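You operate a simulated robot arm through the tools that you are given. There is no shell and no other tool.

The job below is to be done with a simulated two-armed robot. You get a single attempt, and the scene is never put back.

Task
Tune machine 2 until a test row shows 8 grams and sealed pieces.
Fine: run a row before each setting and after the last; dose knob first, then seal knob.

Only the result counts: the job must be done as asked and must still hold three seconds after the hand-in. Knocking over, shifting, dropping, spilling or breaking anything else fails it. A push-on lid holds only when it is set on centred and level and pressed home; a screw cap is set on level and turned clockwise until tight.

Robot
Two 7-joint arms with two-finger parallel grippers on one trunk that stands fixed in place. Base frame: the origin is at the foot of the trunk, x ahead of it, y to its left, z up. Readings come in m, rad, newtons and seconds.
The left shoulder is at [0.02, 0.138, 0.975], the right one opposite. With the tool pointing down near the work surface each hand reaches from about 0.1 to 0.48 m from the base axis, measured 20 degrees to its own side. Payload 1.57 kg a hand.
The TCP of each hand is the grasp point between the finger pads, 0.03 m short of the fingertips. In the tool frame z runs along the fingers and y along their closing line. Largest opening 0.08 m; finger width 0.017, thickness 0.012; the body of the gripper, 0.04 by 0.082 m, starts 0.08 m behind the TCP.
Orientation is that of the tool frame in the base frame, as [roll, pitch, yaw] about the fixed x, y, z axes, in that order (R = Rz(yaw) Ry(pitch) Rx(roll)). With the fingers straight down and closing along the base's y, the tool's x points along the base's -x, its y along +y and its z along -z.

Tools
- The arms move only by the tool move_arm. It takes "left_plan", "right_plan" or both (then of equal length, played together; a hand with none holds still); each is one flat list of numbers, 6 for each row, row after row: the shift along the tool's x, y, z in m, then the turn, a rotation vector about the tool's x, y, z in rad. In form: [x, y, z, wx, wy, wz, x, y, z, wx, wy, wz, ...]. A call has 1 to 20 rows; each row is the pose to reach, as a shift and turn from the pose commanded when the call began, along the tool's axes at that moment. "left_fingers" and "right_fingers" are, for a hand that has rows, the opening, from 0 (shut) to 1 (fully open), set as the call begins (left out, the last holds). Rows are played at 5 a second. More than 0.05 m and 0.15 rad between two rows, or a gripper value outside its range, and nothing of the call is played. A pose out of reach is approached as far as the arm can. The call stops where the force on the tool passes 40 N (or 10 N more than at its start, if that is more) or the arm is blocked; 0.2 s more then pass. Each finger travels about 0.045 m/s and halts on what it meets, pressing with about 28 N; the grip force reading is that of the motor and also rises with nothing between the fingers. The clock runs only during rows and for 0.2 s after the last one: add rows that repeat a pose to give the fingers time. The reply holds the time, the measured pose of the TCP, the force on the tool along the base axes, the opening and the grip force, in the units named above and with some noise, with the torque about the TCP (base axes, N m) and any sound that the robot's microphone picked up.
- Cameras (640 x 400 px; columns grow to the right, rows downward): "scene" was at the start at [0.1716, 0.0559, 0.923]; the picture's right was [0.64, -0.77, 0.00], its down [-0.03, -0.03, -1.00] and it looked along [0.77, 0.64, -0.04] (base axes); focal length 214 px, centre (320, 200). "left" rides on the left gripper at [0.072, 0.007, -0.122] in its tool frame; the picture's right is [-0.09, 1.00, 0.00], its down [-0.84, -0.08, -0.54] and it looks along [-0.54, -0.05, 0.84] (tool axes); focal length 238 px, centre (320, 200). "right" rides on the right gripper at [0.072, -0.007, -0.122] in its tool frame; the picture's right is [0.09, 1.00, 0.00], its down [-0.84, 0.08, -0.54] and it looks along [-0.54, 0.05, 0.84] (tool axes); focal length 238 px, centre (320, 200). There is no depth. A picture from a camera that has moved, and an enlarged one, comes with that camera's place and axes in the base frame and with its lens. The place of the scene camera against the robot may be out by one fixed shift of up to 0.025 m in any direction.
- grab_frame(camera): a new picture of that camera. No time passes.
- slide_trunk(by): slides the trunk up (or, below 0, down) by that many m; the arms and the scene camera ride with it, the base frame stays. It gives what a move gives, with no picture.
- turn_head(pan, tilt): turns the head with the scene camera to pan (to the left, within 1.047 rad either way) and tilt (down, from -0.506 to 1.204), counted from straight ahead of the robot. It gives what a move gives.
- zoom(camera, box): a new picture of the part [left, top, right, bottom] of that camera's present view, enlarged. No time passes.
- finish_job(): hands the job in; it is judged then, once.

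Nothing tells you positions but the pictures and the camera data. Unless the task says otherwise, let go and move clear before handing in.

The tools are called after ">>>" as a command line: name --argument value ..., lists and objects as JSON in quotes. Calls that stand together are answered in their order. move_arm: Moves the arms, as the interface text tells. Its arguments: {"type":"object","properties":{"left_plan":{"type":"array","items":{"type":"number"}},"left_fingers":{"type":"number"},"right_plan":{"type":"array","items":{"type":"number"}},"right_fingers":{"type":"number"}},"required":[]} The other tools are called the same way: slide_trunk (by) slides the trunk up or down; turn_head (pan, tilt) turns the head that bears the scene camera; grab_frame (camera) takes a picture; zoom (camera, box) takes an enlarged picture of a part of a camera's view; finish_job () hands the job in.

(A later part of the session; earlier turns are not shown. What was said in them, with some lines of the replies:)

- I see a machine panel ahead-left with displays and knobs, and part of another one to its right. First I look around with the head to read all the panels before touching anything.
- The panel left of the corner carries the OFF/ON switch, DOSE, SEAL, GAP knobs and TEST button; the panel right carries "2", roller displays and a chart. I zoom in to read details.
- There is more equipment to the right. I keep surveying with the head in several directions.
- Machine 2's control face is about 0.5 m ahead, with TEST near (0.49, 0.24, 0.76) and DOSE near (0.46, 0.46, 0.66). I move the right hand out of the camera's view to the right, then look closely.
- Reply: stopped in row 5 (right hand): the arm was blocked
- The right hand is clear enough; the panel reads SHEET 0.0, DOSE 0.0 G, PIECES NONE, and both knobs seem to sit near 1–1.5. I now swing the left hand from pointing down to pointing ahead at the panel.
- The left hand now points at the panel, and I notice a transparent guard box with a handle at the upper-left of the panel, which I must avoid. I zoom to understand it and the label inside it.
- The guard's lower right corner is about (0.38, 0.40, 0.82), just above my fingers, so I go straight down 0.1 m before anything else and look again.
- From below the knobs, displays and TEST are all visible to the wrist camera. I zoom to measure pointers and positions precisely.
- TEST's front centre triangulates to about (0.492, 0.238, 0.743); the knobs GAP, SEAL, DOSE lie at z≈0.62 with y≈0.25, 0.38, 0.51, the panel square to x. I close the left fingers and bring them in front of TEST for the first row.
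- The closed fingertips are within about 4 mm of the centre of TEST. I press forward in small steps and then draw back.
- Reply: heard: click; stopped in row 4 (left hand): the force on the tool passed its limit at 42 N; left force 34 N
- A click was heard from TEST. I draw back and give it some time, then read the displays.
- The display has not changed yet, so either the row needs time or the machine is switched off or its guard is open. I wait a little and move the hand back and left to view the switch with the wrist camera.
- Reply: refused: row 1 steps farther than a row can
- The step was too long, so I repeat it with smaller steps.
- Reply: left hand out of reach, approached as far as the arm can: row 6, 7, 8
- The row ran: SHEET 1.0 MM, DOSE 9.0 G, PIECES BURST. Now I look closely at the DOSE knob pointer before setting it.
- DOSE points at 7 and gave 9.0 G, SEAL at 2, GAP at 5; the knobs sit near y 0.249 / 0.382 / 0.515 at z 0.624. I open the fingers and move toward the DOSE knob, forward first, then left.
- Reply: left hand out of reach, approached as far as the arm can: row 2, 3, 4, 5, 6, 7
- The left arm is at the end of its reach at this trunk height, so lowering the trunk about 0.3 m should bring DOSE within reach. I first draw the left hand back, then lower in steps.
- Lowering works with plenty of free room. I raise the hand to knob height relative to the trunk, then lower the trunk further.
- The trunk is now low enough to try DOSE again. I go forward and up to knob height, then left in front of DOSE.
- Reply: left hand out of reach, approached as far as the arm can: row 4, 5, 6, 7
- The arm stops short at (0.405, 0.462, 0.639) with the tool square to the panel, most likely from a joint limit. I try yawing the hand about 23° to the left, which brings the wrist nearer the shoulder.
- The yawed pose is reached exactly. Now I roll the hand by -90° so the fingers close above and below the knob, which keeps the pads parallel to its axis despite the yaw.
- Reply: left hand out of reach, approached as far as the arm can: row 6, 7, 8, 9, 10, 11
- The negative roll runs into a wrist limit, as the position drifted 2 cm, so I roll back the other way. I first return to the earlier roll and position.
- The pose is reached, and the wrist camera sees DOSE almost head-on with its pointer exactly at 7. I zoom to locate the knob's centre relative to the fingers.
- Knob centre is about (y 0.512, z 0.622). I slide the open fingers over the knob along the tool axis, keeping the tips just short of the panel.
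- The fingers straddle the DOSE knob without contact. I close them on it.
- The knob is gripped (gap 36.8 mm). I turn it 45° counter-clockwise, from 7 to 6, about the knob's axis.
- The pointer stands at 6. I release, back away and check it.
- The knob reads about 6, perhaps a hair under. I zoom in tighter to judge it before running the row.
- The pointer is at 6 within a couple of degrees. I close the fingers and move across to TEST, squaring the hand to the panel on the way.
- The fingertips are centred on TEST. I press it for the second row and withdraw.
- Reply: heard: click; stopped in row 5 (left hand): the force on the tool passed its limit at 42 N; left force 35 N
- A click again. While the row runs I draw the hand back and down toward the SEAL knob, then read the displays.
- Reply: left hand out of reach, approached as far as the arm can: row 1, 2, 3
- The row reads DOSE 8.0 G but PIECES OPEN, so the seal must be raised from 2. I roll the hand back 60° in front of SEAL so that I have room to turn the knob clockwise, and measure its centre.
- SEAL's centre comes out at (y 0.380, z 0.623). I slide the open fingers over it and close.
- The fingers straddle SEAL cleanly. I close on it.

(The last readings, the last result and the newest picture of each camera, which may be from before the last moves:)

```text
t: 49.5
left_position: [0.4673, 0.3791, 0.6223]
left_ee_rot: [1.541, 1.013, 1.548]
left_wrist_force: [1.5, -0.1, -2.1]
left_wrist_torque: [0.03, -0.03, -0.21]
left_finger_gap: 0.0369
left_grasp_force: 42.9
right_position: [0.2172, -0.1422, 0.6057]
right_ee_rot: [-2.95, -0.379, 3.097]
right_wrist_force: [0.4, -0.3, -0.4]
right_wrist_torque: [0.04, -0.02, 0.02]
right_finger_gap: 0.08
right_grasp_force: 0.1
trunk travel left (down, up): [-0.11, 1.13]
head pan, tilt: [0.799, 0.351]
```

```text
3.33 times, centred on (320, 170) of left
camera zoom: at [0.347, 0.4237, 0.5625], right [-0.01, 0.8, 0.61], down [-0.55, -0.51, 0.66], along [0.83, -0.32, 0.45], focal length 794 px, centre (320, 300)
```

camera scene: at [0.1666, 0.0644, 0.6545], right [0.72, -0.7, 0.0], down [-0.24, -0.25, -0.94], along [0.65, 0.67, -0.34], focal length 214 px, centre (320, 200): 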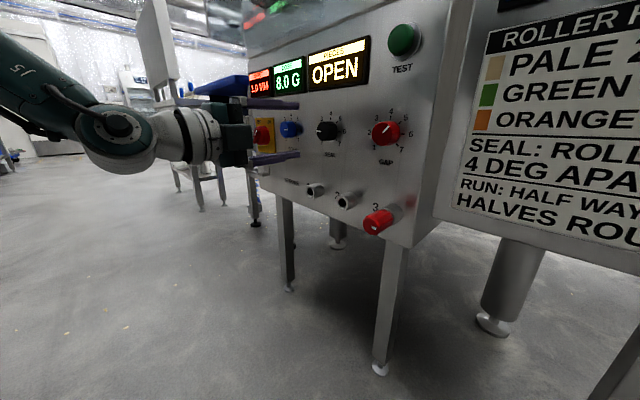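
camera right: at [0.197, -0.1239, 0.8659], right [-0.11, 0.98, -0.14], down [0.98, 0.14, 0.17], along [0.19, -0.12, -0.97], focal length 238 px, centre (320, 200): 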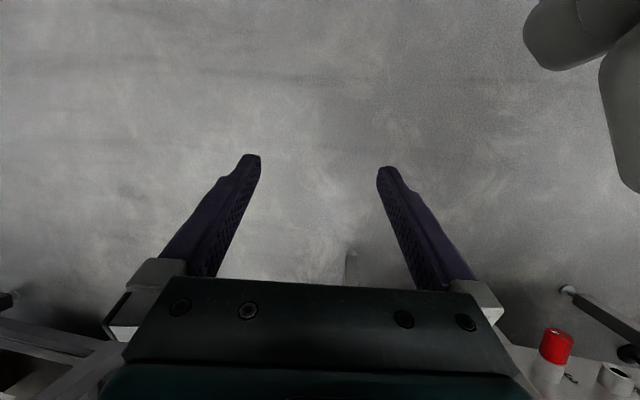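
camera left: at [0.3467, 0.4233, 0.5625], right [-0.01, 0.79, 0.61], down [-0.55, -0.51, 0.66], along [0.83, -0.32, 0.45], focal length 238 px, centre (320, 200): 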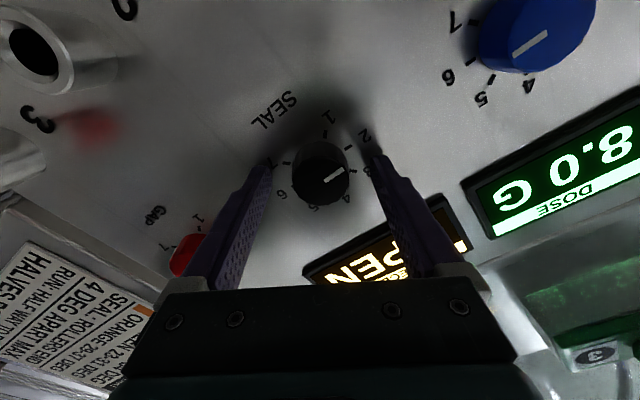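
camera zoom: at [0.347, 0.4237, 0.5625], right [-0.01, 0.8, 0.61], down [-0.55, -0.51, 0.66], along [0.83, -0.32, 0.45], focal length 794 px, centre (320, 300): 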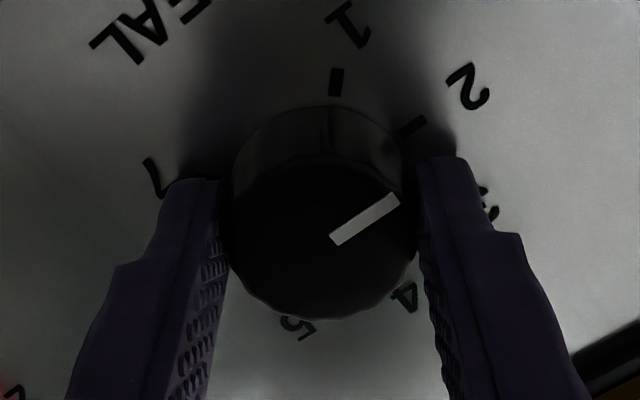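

The SEAL knob is held with almost no side force. I turn it 90° clockwise, from 2 to 4.

>>> move_arm --left_plan '[0, 0, 0, 0.002, -0.0017, 0.1428, 0, 0, 0, 0.0039, -0.0034, 0.2856, 0, 0, 0, 0.0059, -0.0051, 0.4284, 0, 0, 0, 0.0078, -0.0068, 0.5712, 0, 0, 0, 0.0098, -0.0085, 0.714, 0, 0, 0, 0.0117, -0.0102, 0.8568, 0, 0, 0, 0.0137, -0.0119, 0.9996, 0, 0, 0, 0.0156, -0.0136, 1.1424, 0, 0, 0, 0.0176, -0.0153, 1.2852, 0, 0, 0, 0.0196, -0.017, 1.428, 0, 0, 0, 0.0215, -0.0187, 1.571, 0, 0, 0, 0.0215, -0.0187, 1.571]'

>>> grab_frame --camera "left"

>>> zoom --camera "scene" --box '[240, 80, 400, 180]'

```text
t: 52.0
left_position: [0.4683, 0.3814, 0.6225]
left_ee_rot: [1.568, -0.563, 1.557]
left_wrist_force: [4.5, 2.3, -7.9]
left_wrist_torque: [0.03, 0.09, 0.45]
left_finger_gap: 0.0368
left_grasp_force: 43.5
right_position: [0.2193, -0.1412, 0.6071]
right_ee_rot: [-2.949, -0.377, 3.097]
right_wrist_force: [0.1, 0.2, 0.0]
right_wrist_torque: [-0.01, -0.01, 0.01]
right_finger_gap: 0.0802
right_grasp_force: 0.1
trunk travel left (down, up): [-0.11, 1.13]
head pan, tilt: [0.799, 0.351]
```

```text
taken
camera left: at [0.3469, 0.4402, 0.6657], right [-0.01, -0.61, 0.79], down [-0.55, -0.66, -0.51], along [0.83, -0.44, -0.33], focal length 238 px, centre (320, 200)
```

left: 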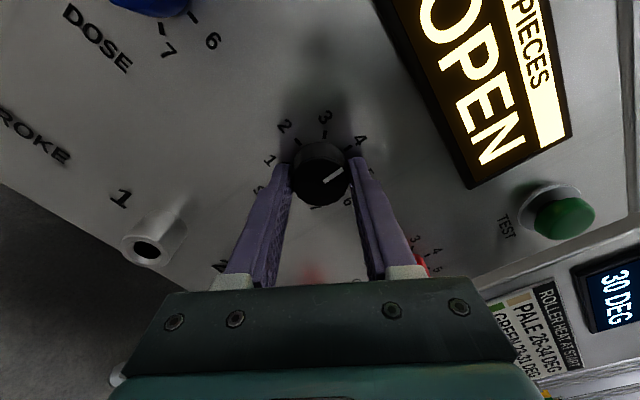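

```text
4.00 times, centred on (320, 130) of scene
camera zoom: at [0.1671, 0.0645, 0.6546], right [0.72, -0.7, 0.0], down [-0.24, -0.25, -0.94], along [0.65, 0.67, -0.34], focal length 858 px, centre (320, 480)
```

zoom: 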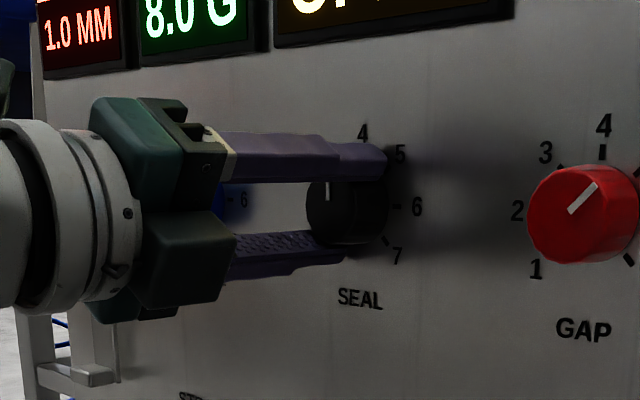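

The SEAL pointer now stands upright at 4. I release and back straight away, then check it.

>>> move_arm --left_plan '[0, 0, 0, 0, 0, 0, 0, 0, 0, 0, 0, 0, 0, 0, 0, 0, 0, 0, 0, 0, -0.03, 0, 0, 0, 0, 0, -0.06, 0, 0, 0, 0, 0, -0.075, 0, 0, 0]' --left_fingers 0.85

>>> grab_frame --camera "left"

>>> zoom --camera "left" --box '[240, 80, 400, 200]'

>>> zoom --camera "scene" --box '[240, 80, 400, 180]'

```text
t: 53.5
left_position: [0.3882, 0.3802, 0.6137]
left_ee_rot: [1.58, -0.531, 1.554]
left_wrist_force: [0.1, 0.8, 0.5]
left_wrist_torque: [-0.02, 0.01, 0.0]
left_finger_gap: 0.0679
left_grasp_force: 0.0
right_position: [0.2175, -0.1419, 0.607]
right_ee_rot: [-2.949, -0.376, 3.098]
right_wrist_force: [0.0, -0.4, -0.7]
right_wrist_torque: [-0.02, 0.0, 0.02]
right_finger_gap: 0.0802
right_grasp_force: 0.1
trunk travel left (down, up): [-0.11, 1.13]
head pan, tilt: [0.799, 0.351]
```

```text
taken
camera left: at [0.2692, 0.4411, 0.6557], right [0.0, -0.58, 0.81], down [-0.55, -0.68, -0.49], along [0.83, -0.45, -0.32], focal length 238 px, centre (320, 200)
```

left: 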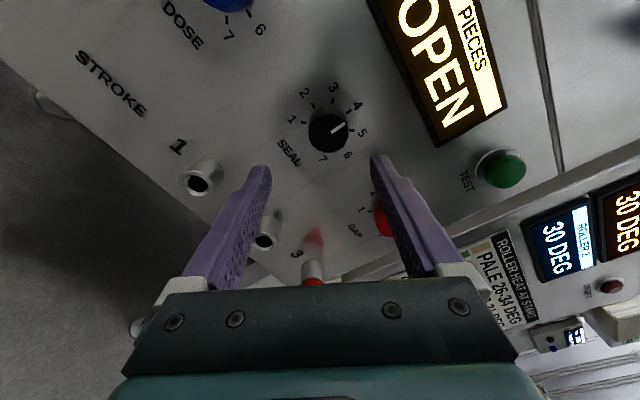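

```text
3.33 times, centred on (320, 140) of left
camera zoom: at [0.2692, 0.4411, 0.6557], right [0.0, -0.58, 0.81], down [-0.55, -0.68, -0.49], along [0.83, -0.45, -0.32], focal length 794 px, centre (320, 400)
```

zoom: 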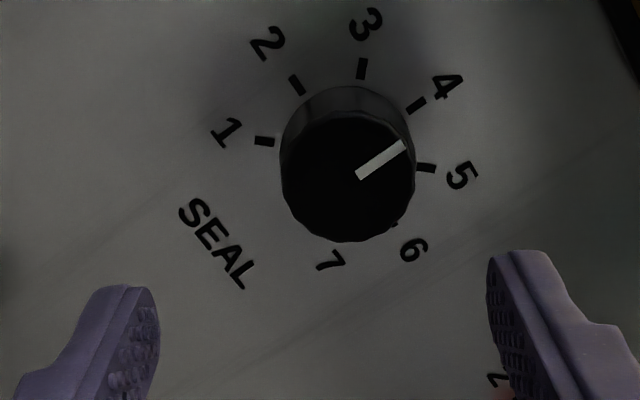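

```text
4.00 times, centred on (320, 130) of scene
camera zoom: at [0.166, 0.0642, 0.6544], right [0.72, -0.7, 0.0], down [-0.24, -0.25, -0.94], along [0.65, 0.67, -0.34], focal length 858 px, centre (320, 480)
```

zoom: 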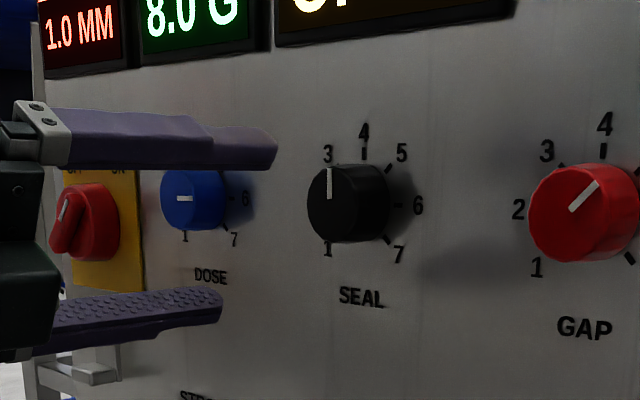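

SEAL stands at 4 and DOSE still at 6. I close the fingers and go to TEST for the next row.

>>> move_arm --left_plan '[-0.01, 0.0359, 0, 0, 0, 0, -0.0202, 0.0718, 0.005, 0, 0, 0, -0.0303, 0.1077, 0.015, 0, 0, 0, -0.0404, 0.1437, 0.03, 0, 0, 0, -0.0505, 0.1796, 0.0406, 0, 0, 0, -0.0505, 0.1796, 0.0406, 0, 0, 0]' --left_fingers 0

>>> grab_frame --camera "left"

```text
t: 54.9
left_position: [0.4264, 0.2447, 0.748]
left_ee_rot: [1.57, -0.56, 1.554]
left_wrist_force: [0.5, -0.2, 0.2]
left_wrist_torque: [-0.02, -0.01, 0.01]
left_finger_gap: 0.0001
left_grasp_force: 22.2
right_position: [0.2184, -0.1407, 0.6072]
right_ee_rot: [-2.951, -0.38, 3.098]
right_wrist_force: [-0.1, 0.5, 0.4]
right_wrist_torque: [-0.02, 0.03, -0.03]
right_finger_gap: 0.0801
right_grasp_force: 0.1
trunk travel left (down, up): [-0.11, 1.13]
head pan, tilt: [0.799, 0.351]
```

```text
taken
camera left: at [0.3071, 0.3049, 0.7914], right [-0.01, -0.61, 0.79], down [-0.55, -0.66, -0.51], along [0.83, -0.44, -0.33], focal length 238 px, centre (320, 200)
```

left: 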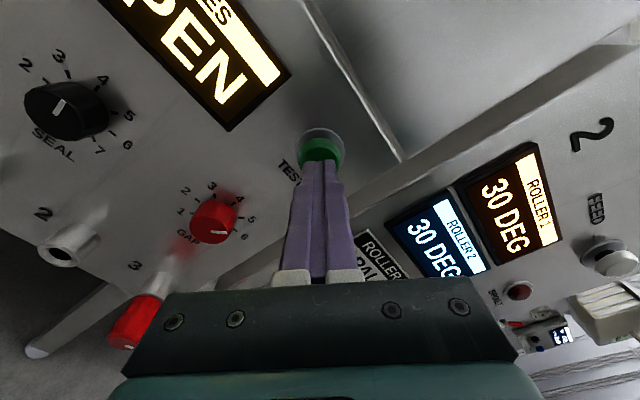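

The tips are in front of TEST, a few millimetres high; I correct and press.

>>> move_arm --left_plan '[-0.002, -0.0034, 0.02, 0, 0, 0, -0.002, -0.0034, 0.03, 0, 0, 0, -0.002, -0.0034, 0.034, 0, 0, 0, -0.002, -0.0034, 0.037, 0, 0, 0, -0.002, -0.0034, 0.04, 0, 0, 0]'

>>> move_arm --left_plan '[0, 0, -0.03, 0, 0, 0, 0, 0, -0.04, 0, 0, 0, 0, 0, -0.04, 0, 0, 0, 0, 0, -0.04, 0, 0, 0, 0, 0, -0.04, 0, 0, 0, 0, 0, -0.04, 0, 0, 0, 0, 0, -0.04, 0, 0, 0, 0, 0, -0.04, 0, 0, 0, 0, 0, -0.04, 0, 0, 0, 0, 0, -0.04, 0, 0, 0, 0, 0, -0.04, 0, 0, 0, 0, 0, -0.04, 0, 0, 0, 0, 0, -0.04, 0, 0, 0, 0, 0, -0.04, 0, 0, 0]'

>>> grab_frame --camera "scene"

>>> zoom --camera "scene" --box '[230, 20, 430, 145]'

```text
t: 56.0
left_position: [0.4554, 0.2425, 0.7441]
left_ee_rot: [1.565, -0.564, 1.555]
left_wrist_force: [-34.0, 3.9, -2.0]
left_wrist_torque: [-0.24, 0.01, 0.22]
left_finger_gap: 0.0
left_grasp_force: 21.0
right_position: [0.2089, -0.1406, 0.6056]
right_ee_rot: [-2.951, -0.385, 3.098]
right_wrist_force: [0.3, 0.2, 0.4]
right_wrist_torque: [0.03, -0.02, -0.01]
right_finger_gap: 0.0798
right_grasp_force: 0.1
trunk travel left (down, up): [-0.11, 1.13]
head pan, tilt: [0.799, 0.351]
heard: click
stopped in row 5 (left hand): the force on the tool passed its limit at 42 N (the readings are from after the stop); the commanded pose is now the measured one
```

```text
t: 59.0
left_position: [0.4261, 0.2409, 0.7453]
left_ee_rot: [1.555, -0.562, 1.562]
left_wrist_force: [-0.9, -0.3, 0.4]
left_wrist_torque: [-0.01, -0.03, 0.01]
left_finger_gap: 0.0
left_grasp_force: 21.9
right_position: [0.2175, -0.1413, 0.6075]
right_ee_rot: [-2.95, -0.378, 3.097]
right_wrist_force: [-0.1, -0.5, -0.2]
right_wrist_torque: [0.01, 0.0, 0.03]
right_finger_gap: 0.08
right_grasp_force: 0.0
trunk travel left (down, up): [-0.11, 1.13]
head pan, tilt: [0.799, 0.351]
```

```text
taken
camera scene: at [0.1666, 0.0645, 0.6545], right [0.72, -0.7, 0.0], down [-0.24, -0.25, -0.94], along [0.65, 0.67, -0.34], focal length 214 px, centre (320, 200)
```

scene: 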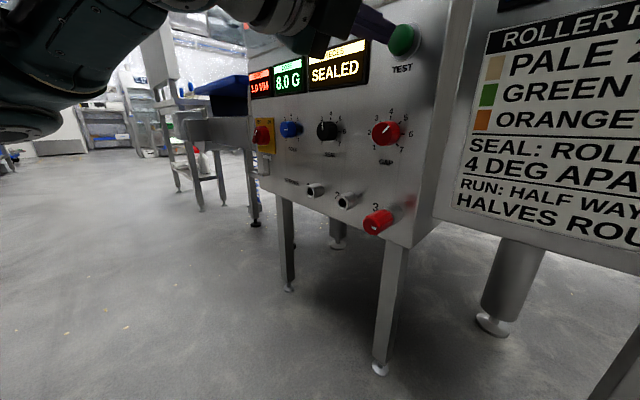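

```text
3.20 times, centred on (330, 82) of scene
camera zoom: at [0.1666, 0.0645, 0.6545], right [0.72, -0.7, 0.0], down [-0.24, -0.25, -0.94], along [0.65, 0.67, -0.34], focal length 686 px, centre (288, 576)
```

zoom: 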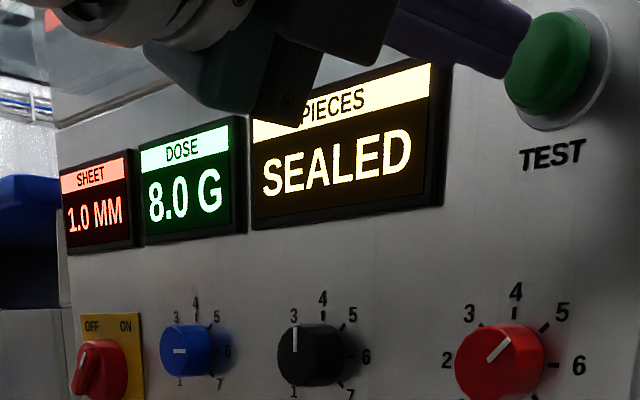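

The row shows DOSE 8.0 G and PIECES SEALED, so the tuning is done. I move the left hand clear of the panel and check everything once more.

>>> move_arm --left_plan '[0.0054, -0.0387, -0.005, 0, 0, 0, 0.0107, -0.0773, -0.01, 0, 0, 0, 0.0267, -0.099, -0.03, 0, 0, 0, 0.0426, -0.1208, -0.06, 0, 0, 0, 0.0426, -0.1208, -0.06, 0, 0, 0]'

>>> grab_frame --camera "scene"

>>> zoom --camera "scene" --box '[230, 20, 430, 145]'

```text
t: 60.4
left_position: [0.3731, 0.3247, 0.6495]
left_ee_rot: [1.552, -0.444, 1.524]
left_wrist_force: [-0.1, -0.1, 0.6]
left_wrist_torque: [-0.02, 0.0, -0.03]
left_finger_gap: 0.0001
left_grasp_force: 21.7
right_position: [0.2183, -0.1412, 0.6079]
right_ee_rot: [-2.95, -0.377, 3.099]
right_wrist_force: [-0.4, -0.1, -0.6]
right_wrist_torque: [0.0, 0.0, -0.01]
right_finger_gap: 0.0798
right_grasp_force: 0.0
trunk travel left (down, up): [-0.11, 1.13]
head pan, tilt: [0.799, 0.351]
stopped in row 5 (left hand): the arm was blocked; the commanded pose is now the measured one
```

```text
taken
camera scene: at [0.1663, 0.0644, 0.6545], right [0.72, -0.7, 0.0], down [-0.24, -0.25, -0.94], along [0.65, 0.67, -0.34], focal length 214 px, centre (320, 200)
```

scene: 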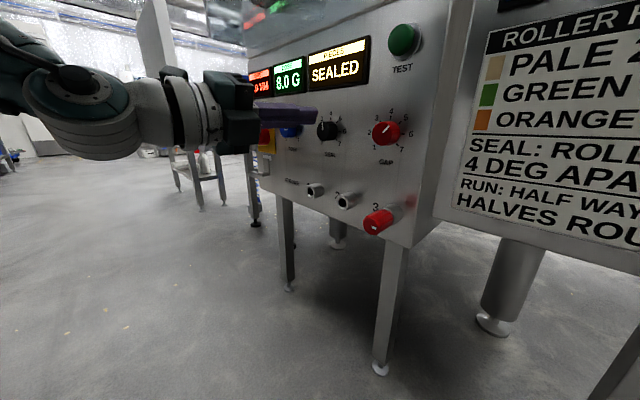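

```text
3.20 times, centred on (330, 82) of scene
camera zoom: at [0.1663, 0.0644, 0.6545], right [0.72, -0.7, 0.0], down [-0.24, -0.25, -0.94], along [0.65, 0.67, -0.34], focal length 686 px, centre (288, 576)
```

zoom: 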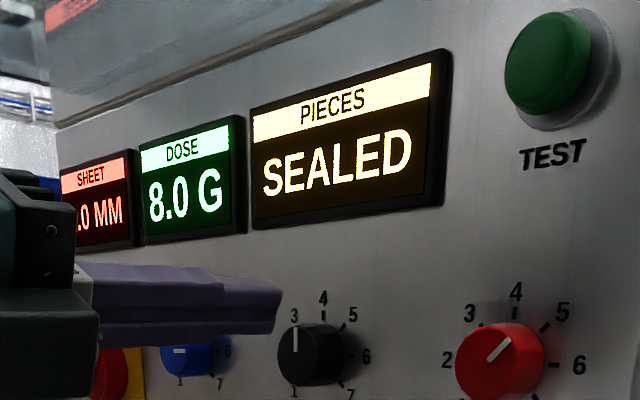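

The display reads 8.0 G and SEALED, and the hand is clear of the panel by about 7 cm. One last look at the upper part of the machine to confirm that nothing was disturbed.

>>> turn_head --pan 0.8 --tilt -0.15

>>> grab_frame --camera "scene"

```text
t: 61.3
left_position: [0.3722, 0.3247, 0.6485]
left_ee_rot: [1.554, -0.445, 1.524]
left_wrist_force: [-0.2, -0.6, 0.1]
left_wrist_torque: [0.02, -0.01, 0.03]
left_finger_gap: 0.0
left_grasp_force: 20.9
right_position: [0.2183, -0.1422, 0.6068]
right_ee_rot: [-2.95, -0.377, 3.097]
right_wrist_force: [-0.1, 0.7, 0.2]
right_wrist_torque: [-0.01, 0.0, 0.0]
right_finger_gap: 0.0799
right_grasp_force: 0.1
trunk travel left (down, up): [-0.11, 1.13]
head pan, tilt: [0.799, -0.15]
```

```text
taken
camera scene: at [0.1611, 0.0589, 0.7001], right [0.72, -0.7, 0.0], down [0.1, 0.11, -0.99], along [0.69, 0.71, 0.15], focal length 214 px, centre (320, 200)
```

scene: 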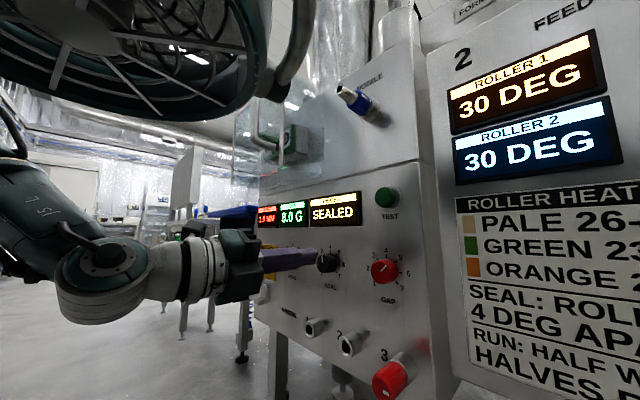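

The guard, nozzle and other controls look undisturbed. The display holds 8.0 G and SEALED, and both hands are clear, so I hand the job in.

>>> finish_job

```text
The job is handed in.
```

Machine 2 is tuned: the last test row showed 8.0 g and SEALED, and I have handed the job in.

| Row | Dose knob | Seal knob | Dose shown | Pieces shown |
|---|---|---|---|---|
| 1 | 7 | 2 | 9.0 g | BURST |
| 2 | 6 | 2 | 8.0 g | OPEN |
| 3 | 6 | 4 | 8.0 g | SEALED |

I ran a row before each setting and one after the last, and set the dose knob before the seal knob. Nothing else on the machine was touched except the TEST button. In the last picture the guard, nozzle and other controls looked undisturbed, and both hands were clear of the panel.

I also lowered the trunk by 0.24 m to reach the dose knob and left it there.
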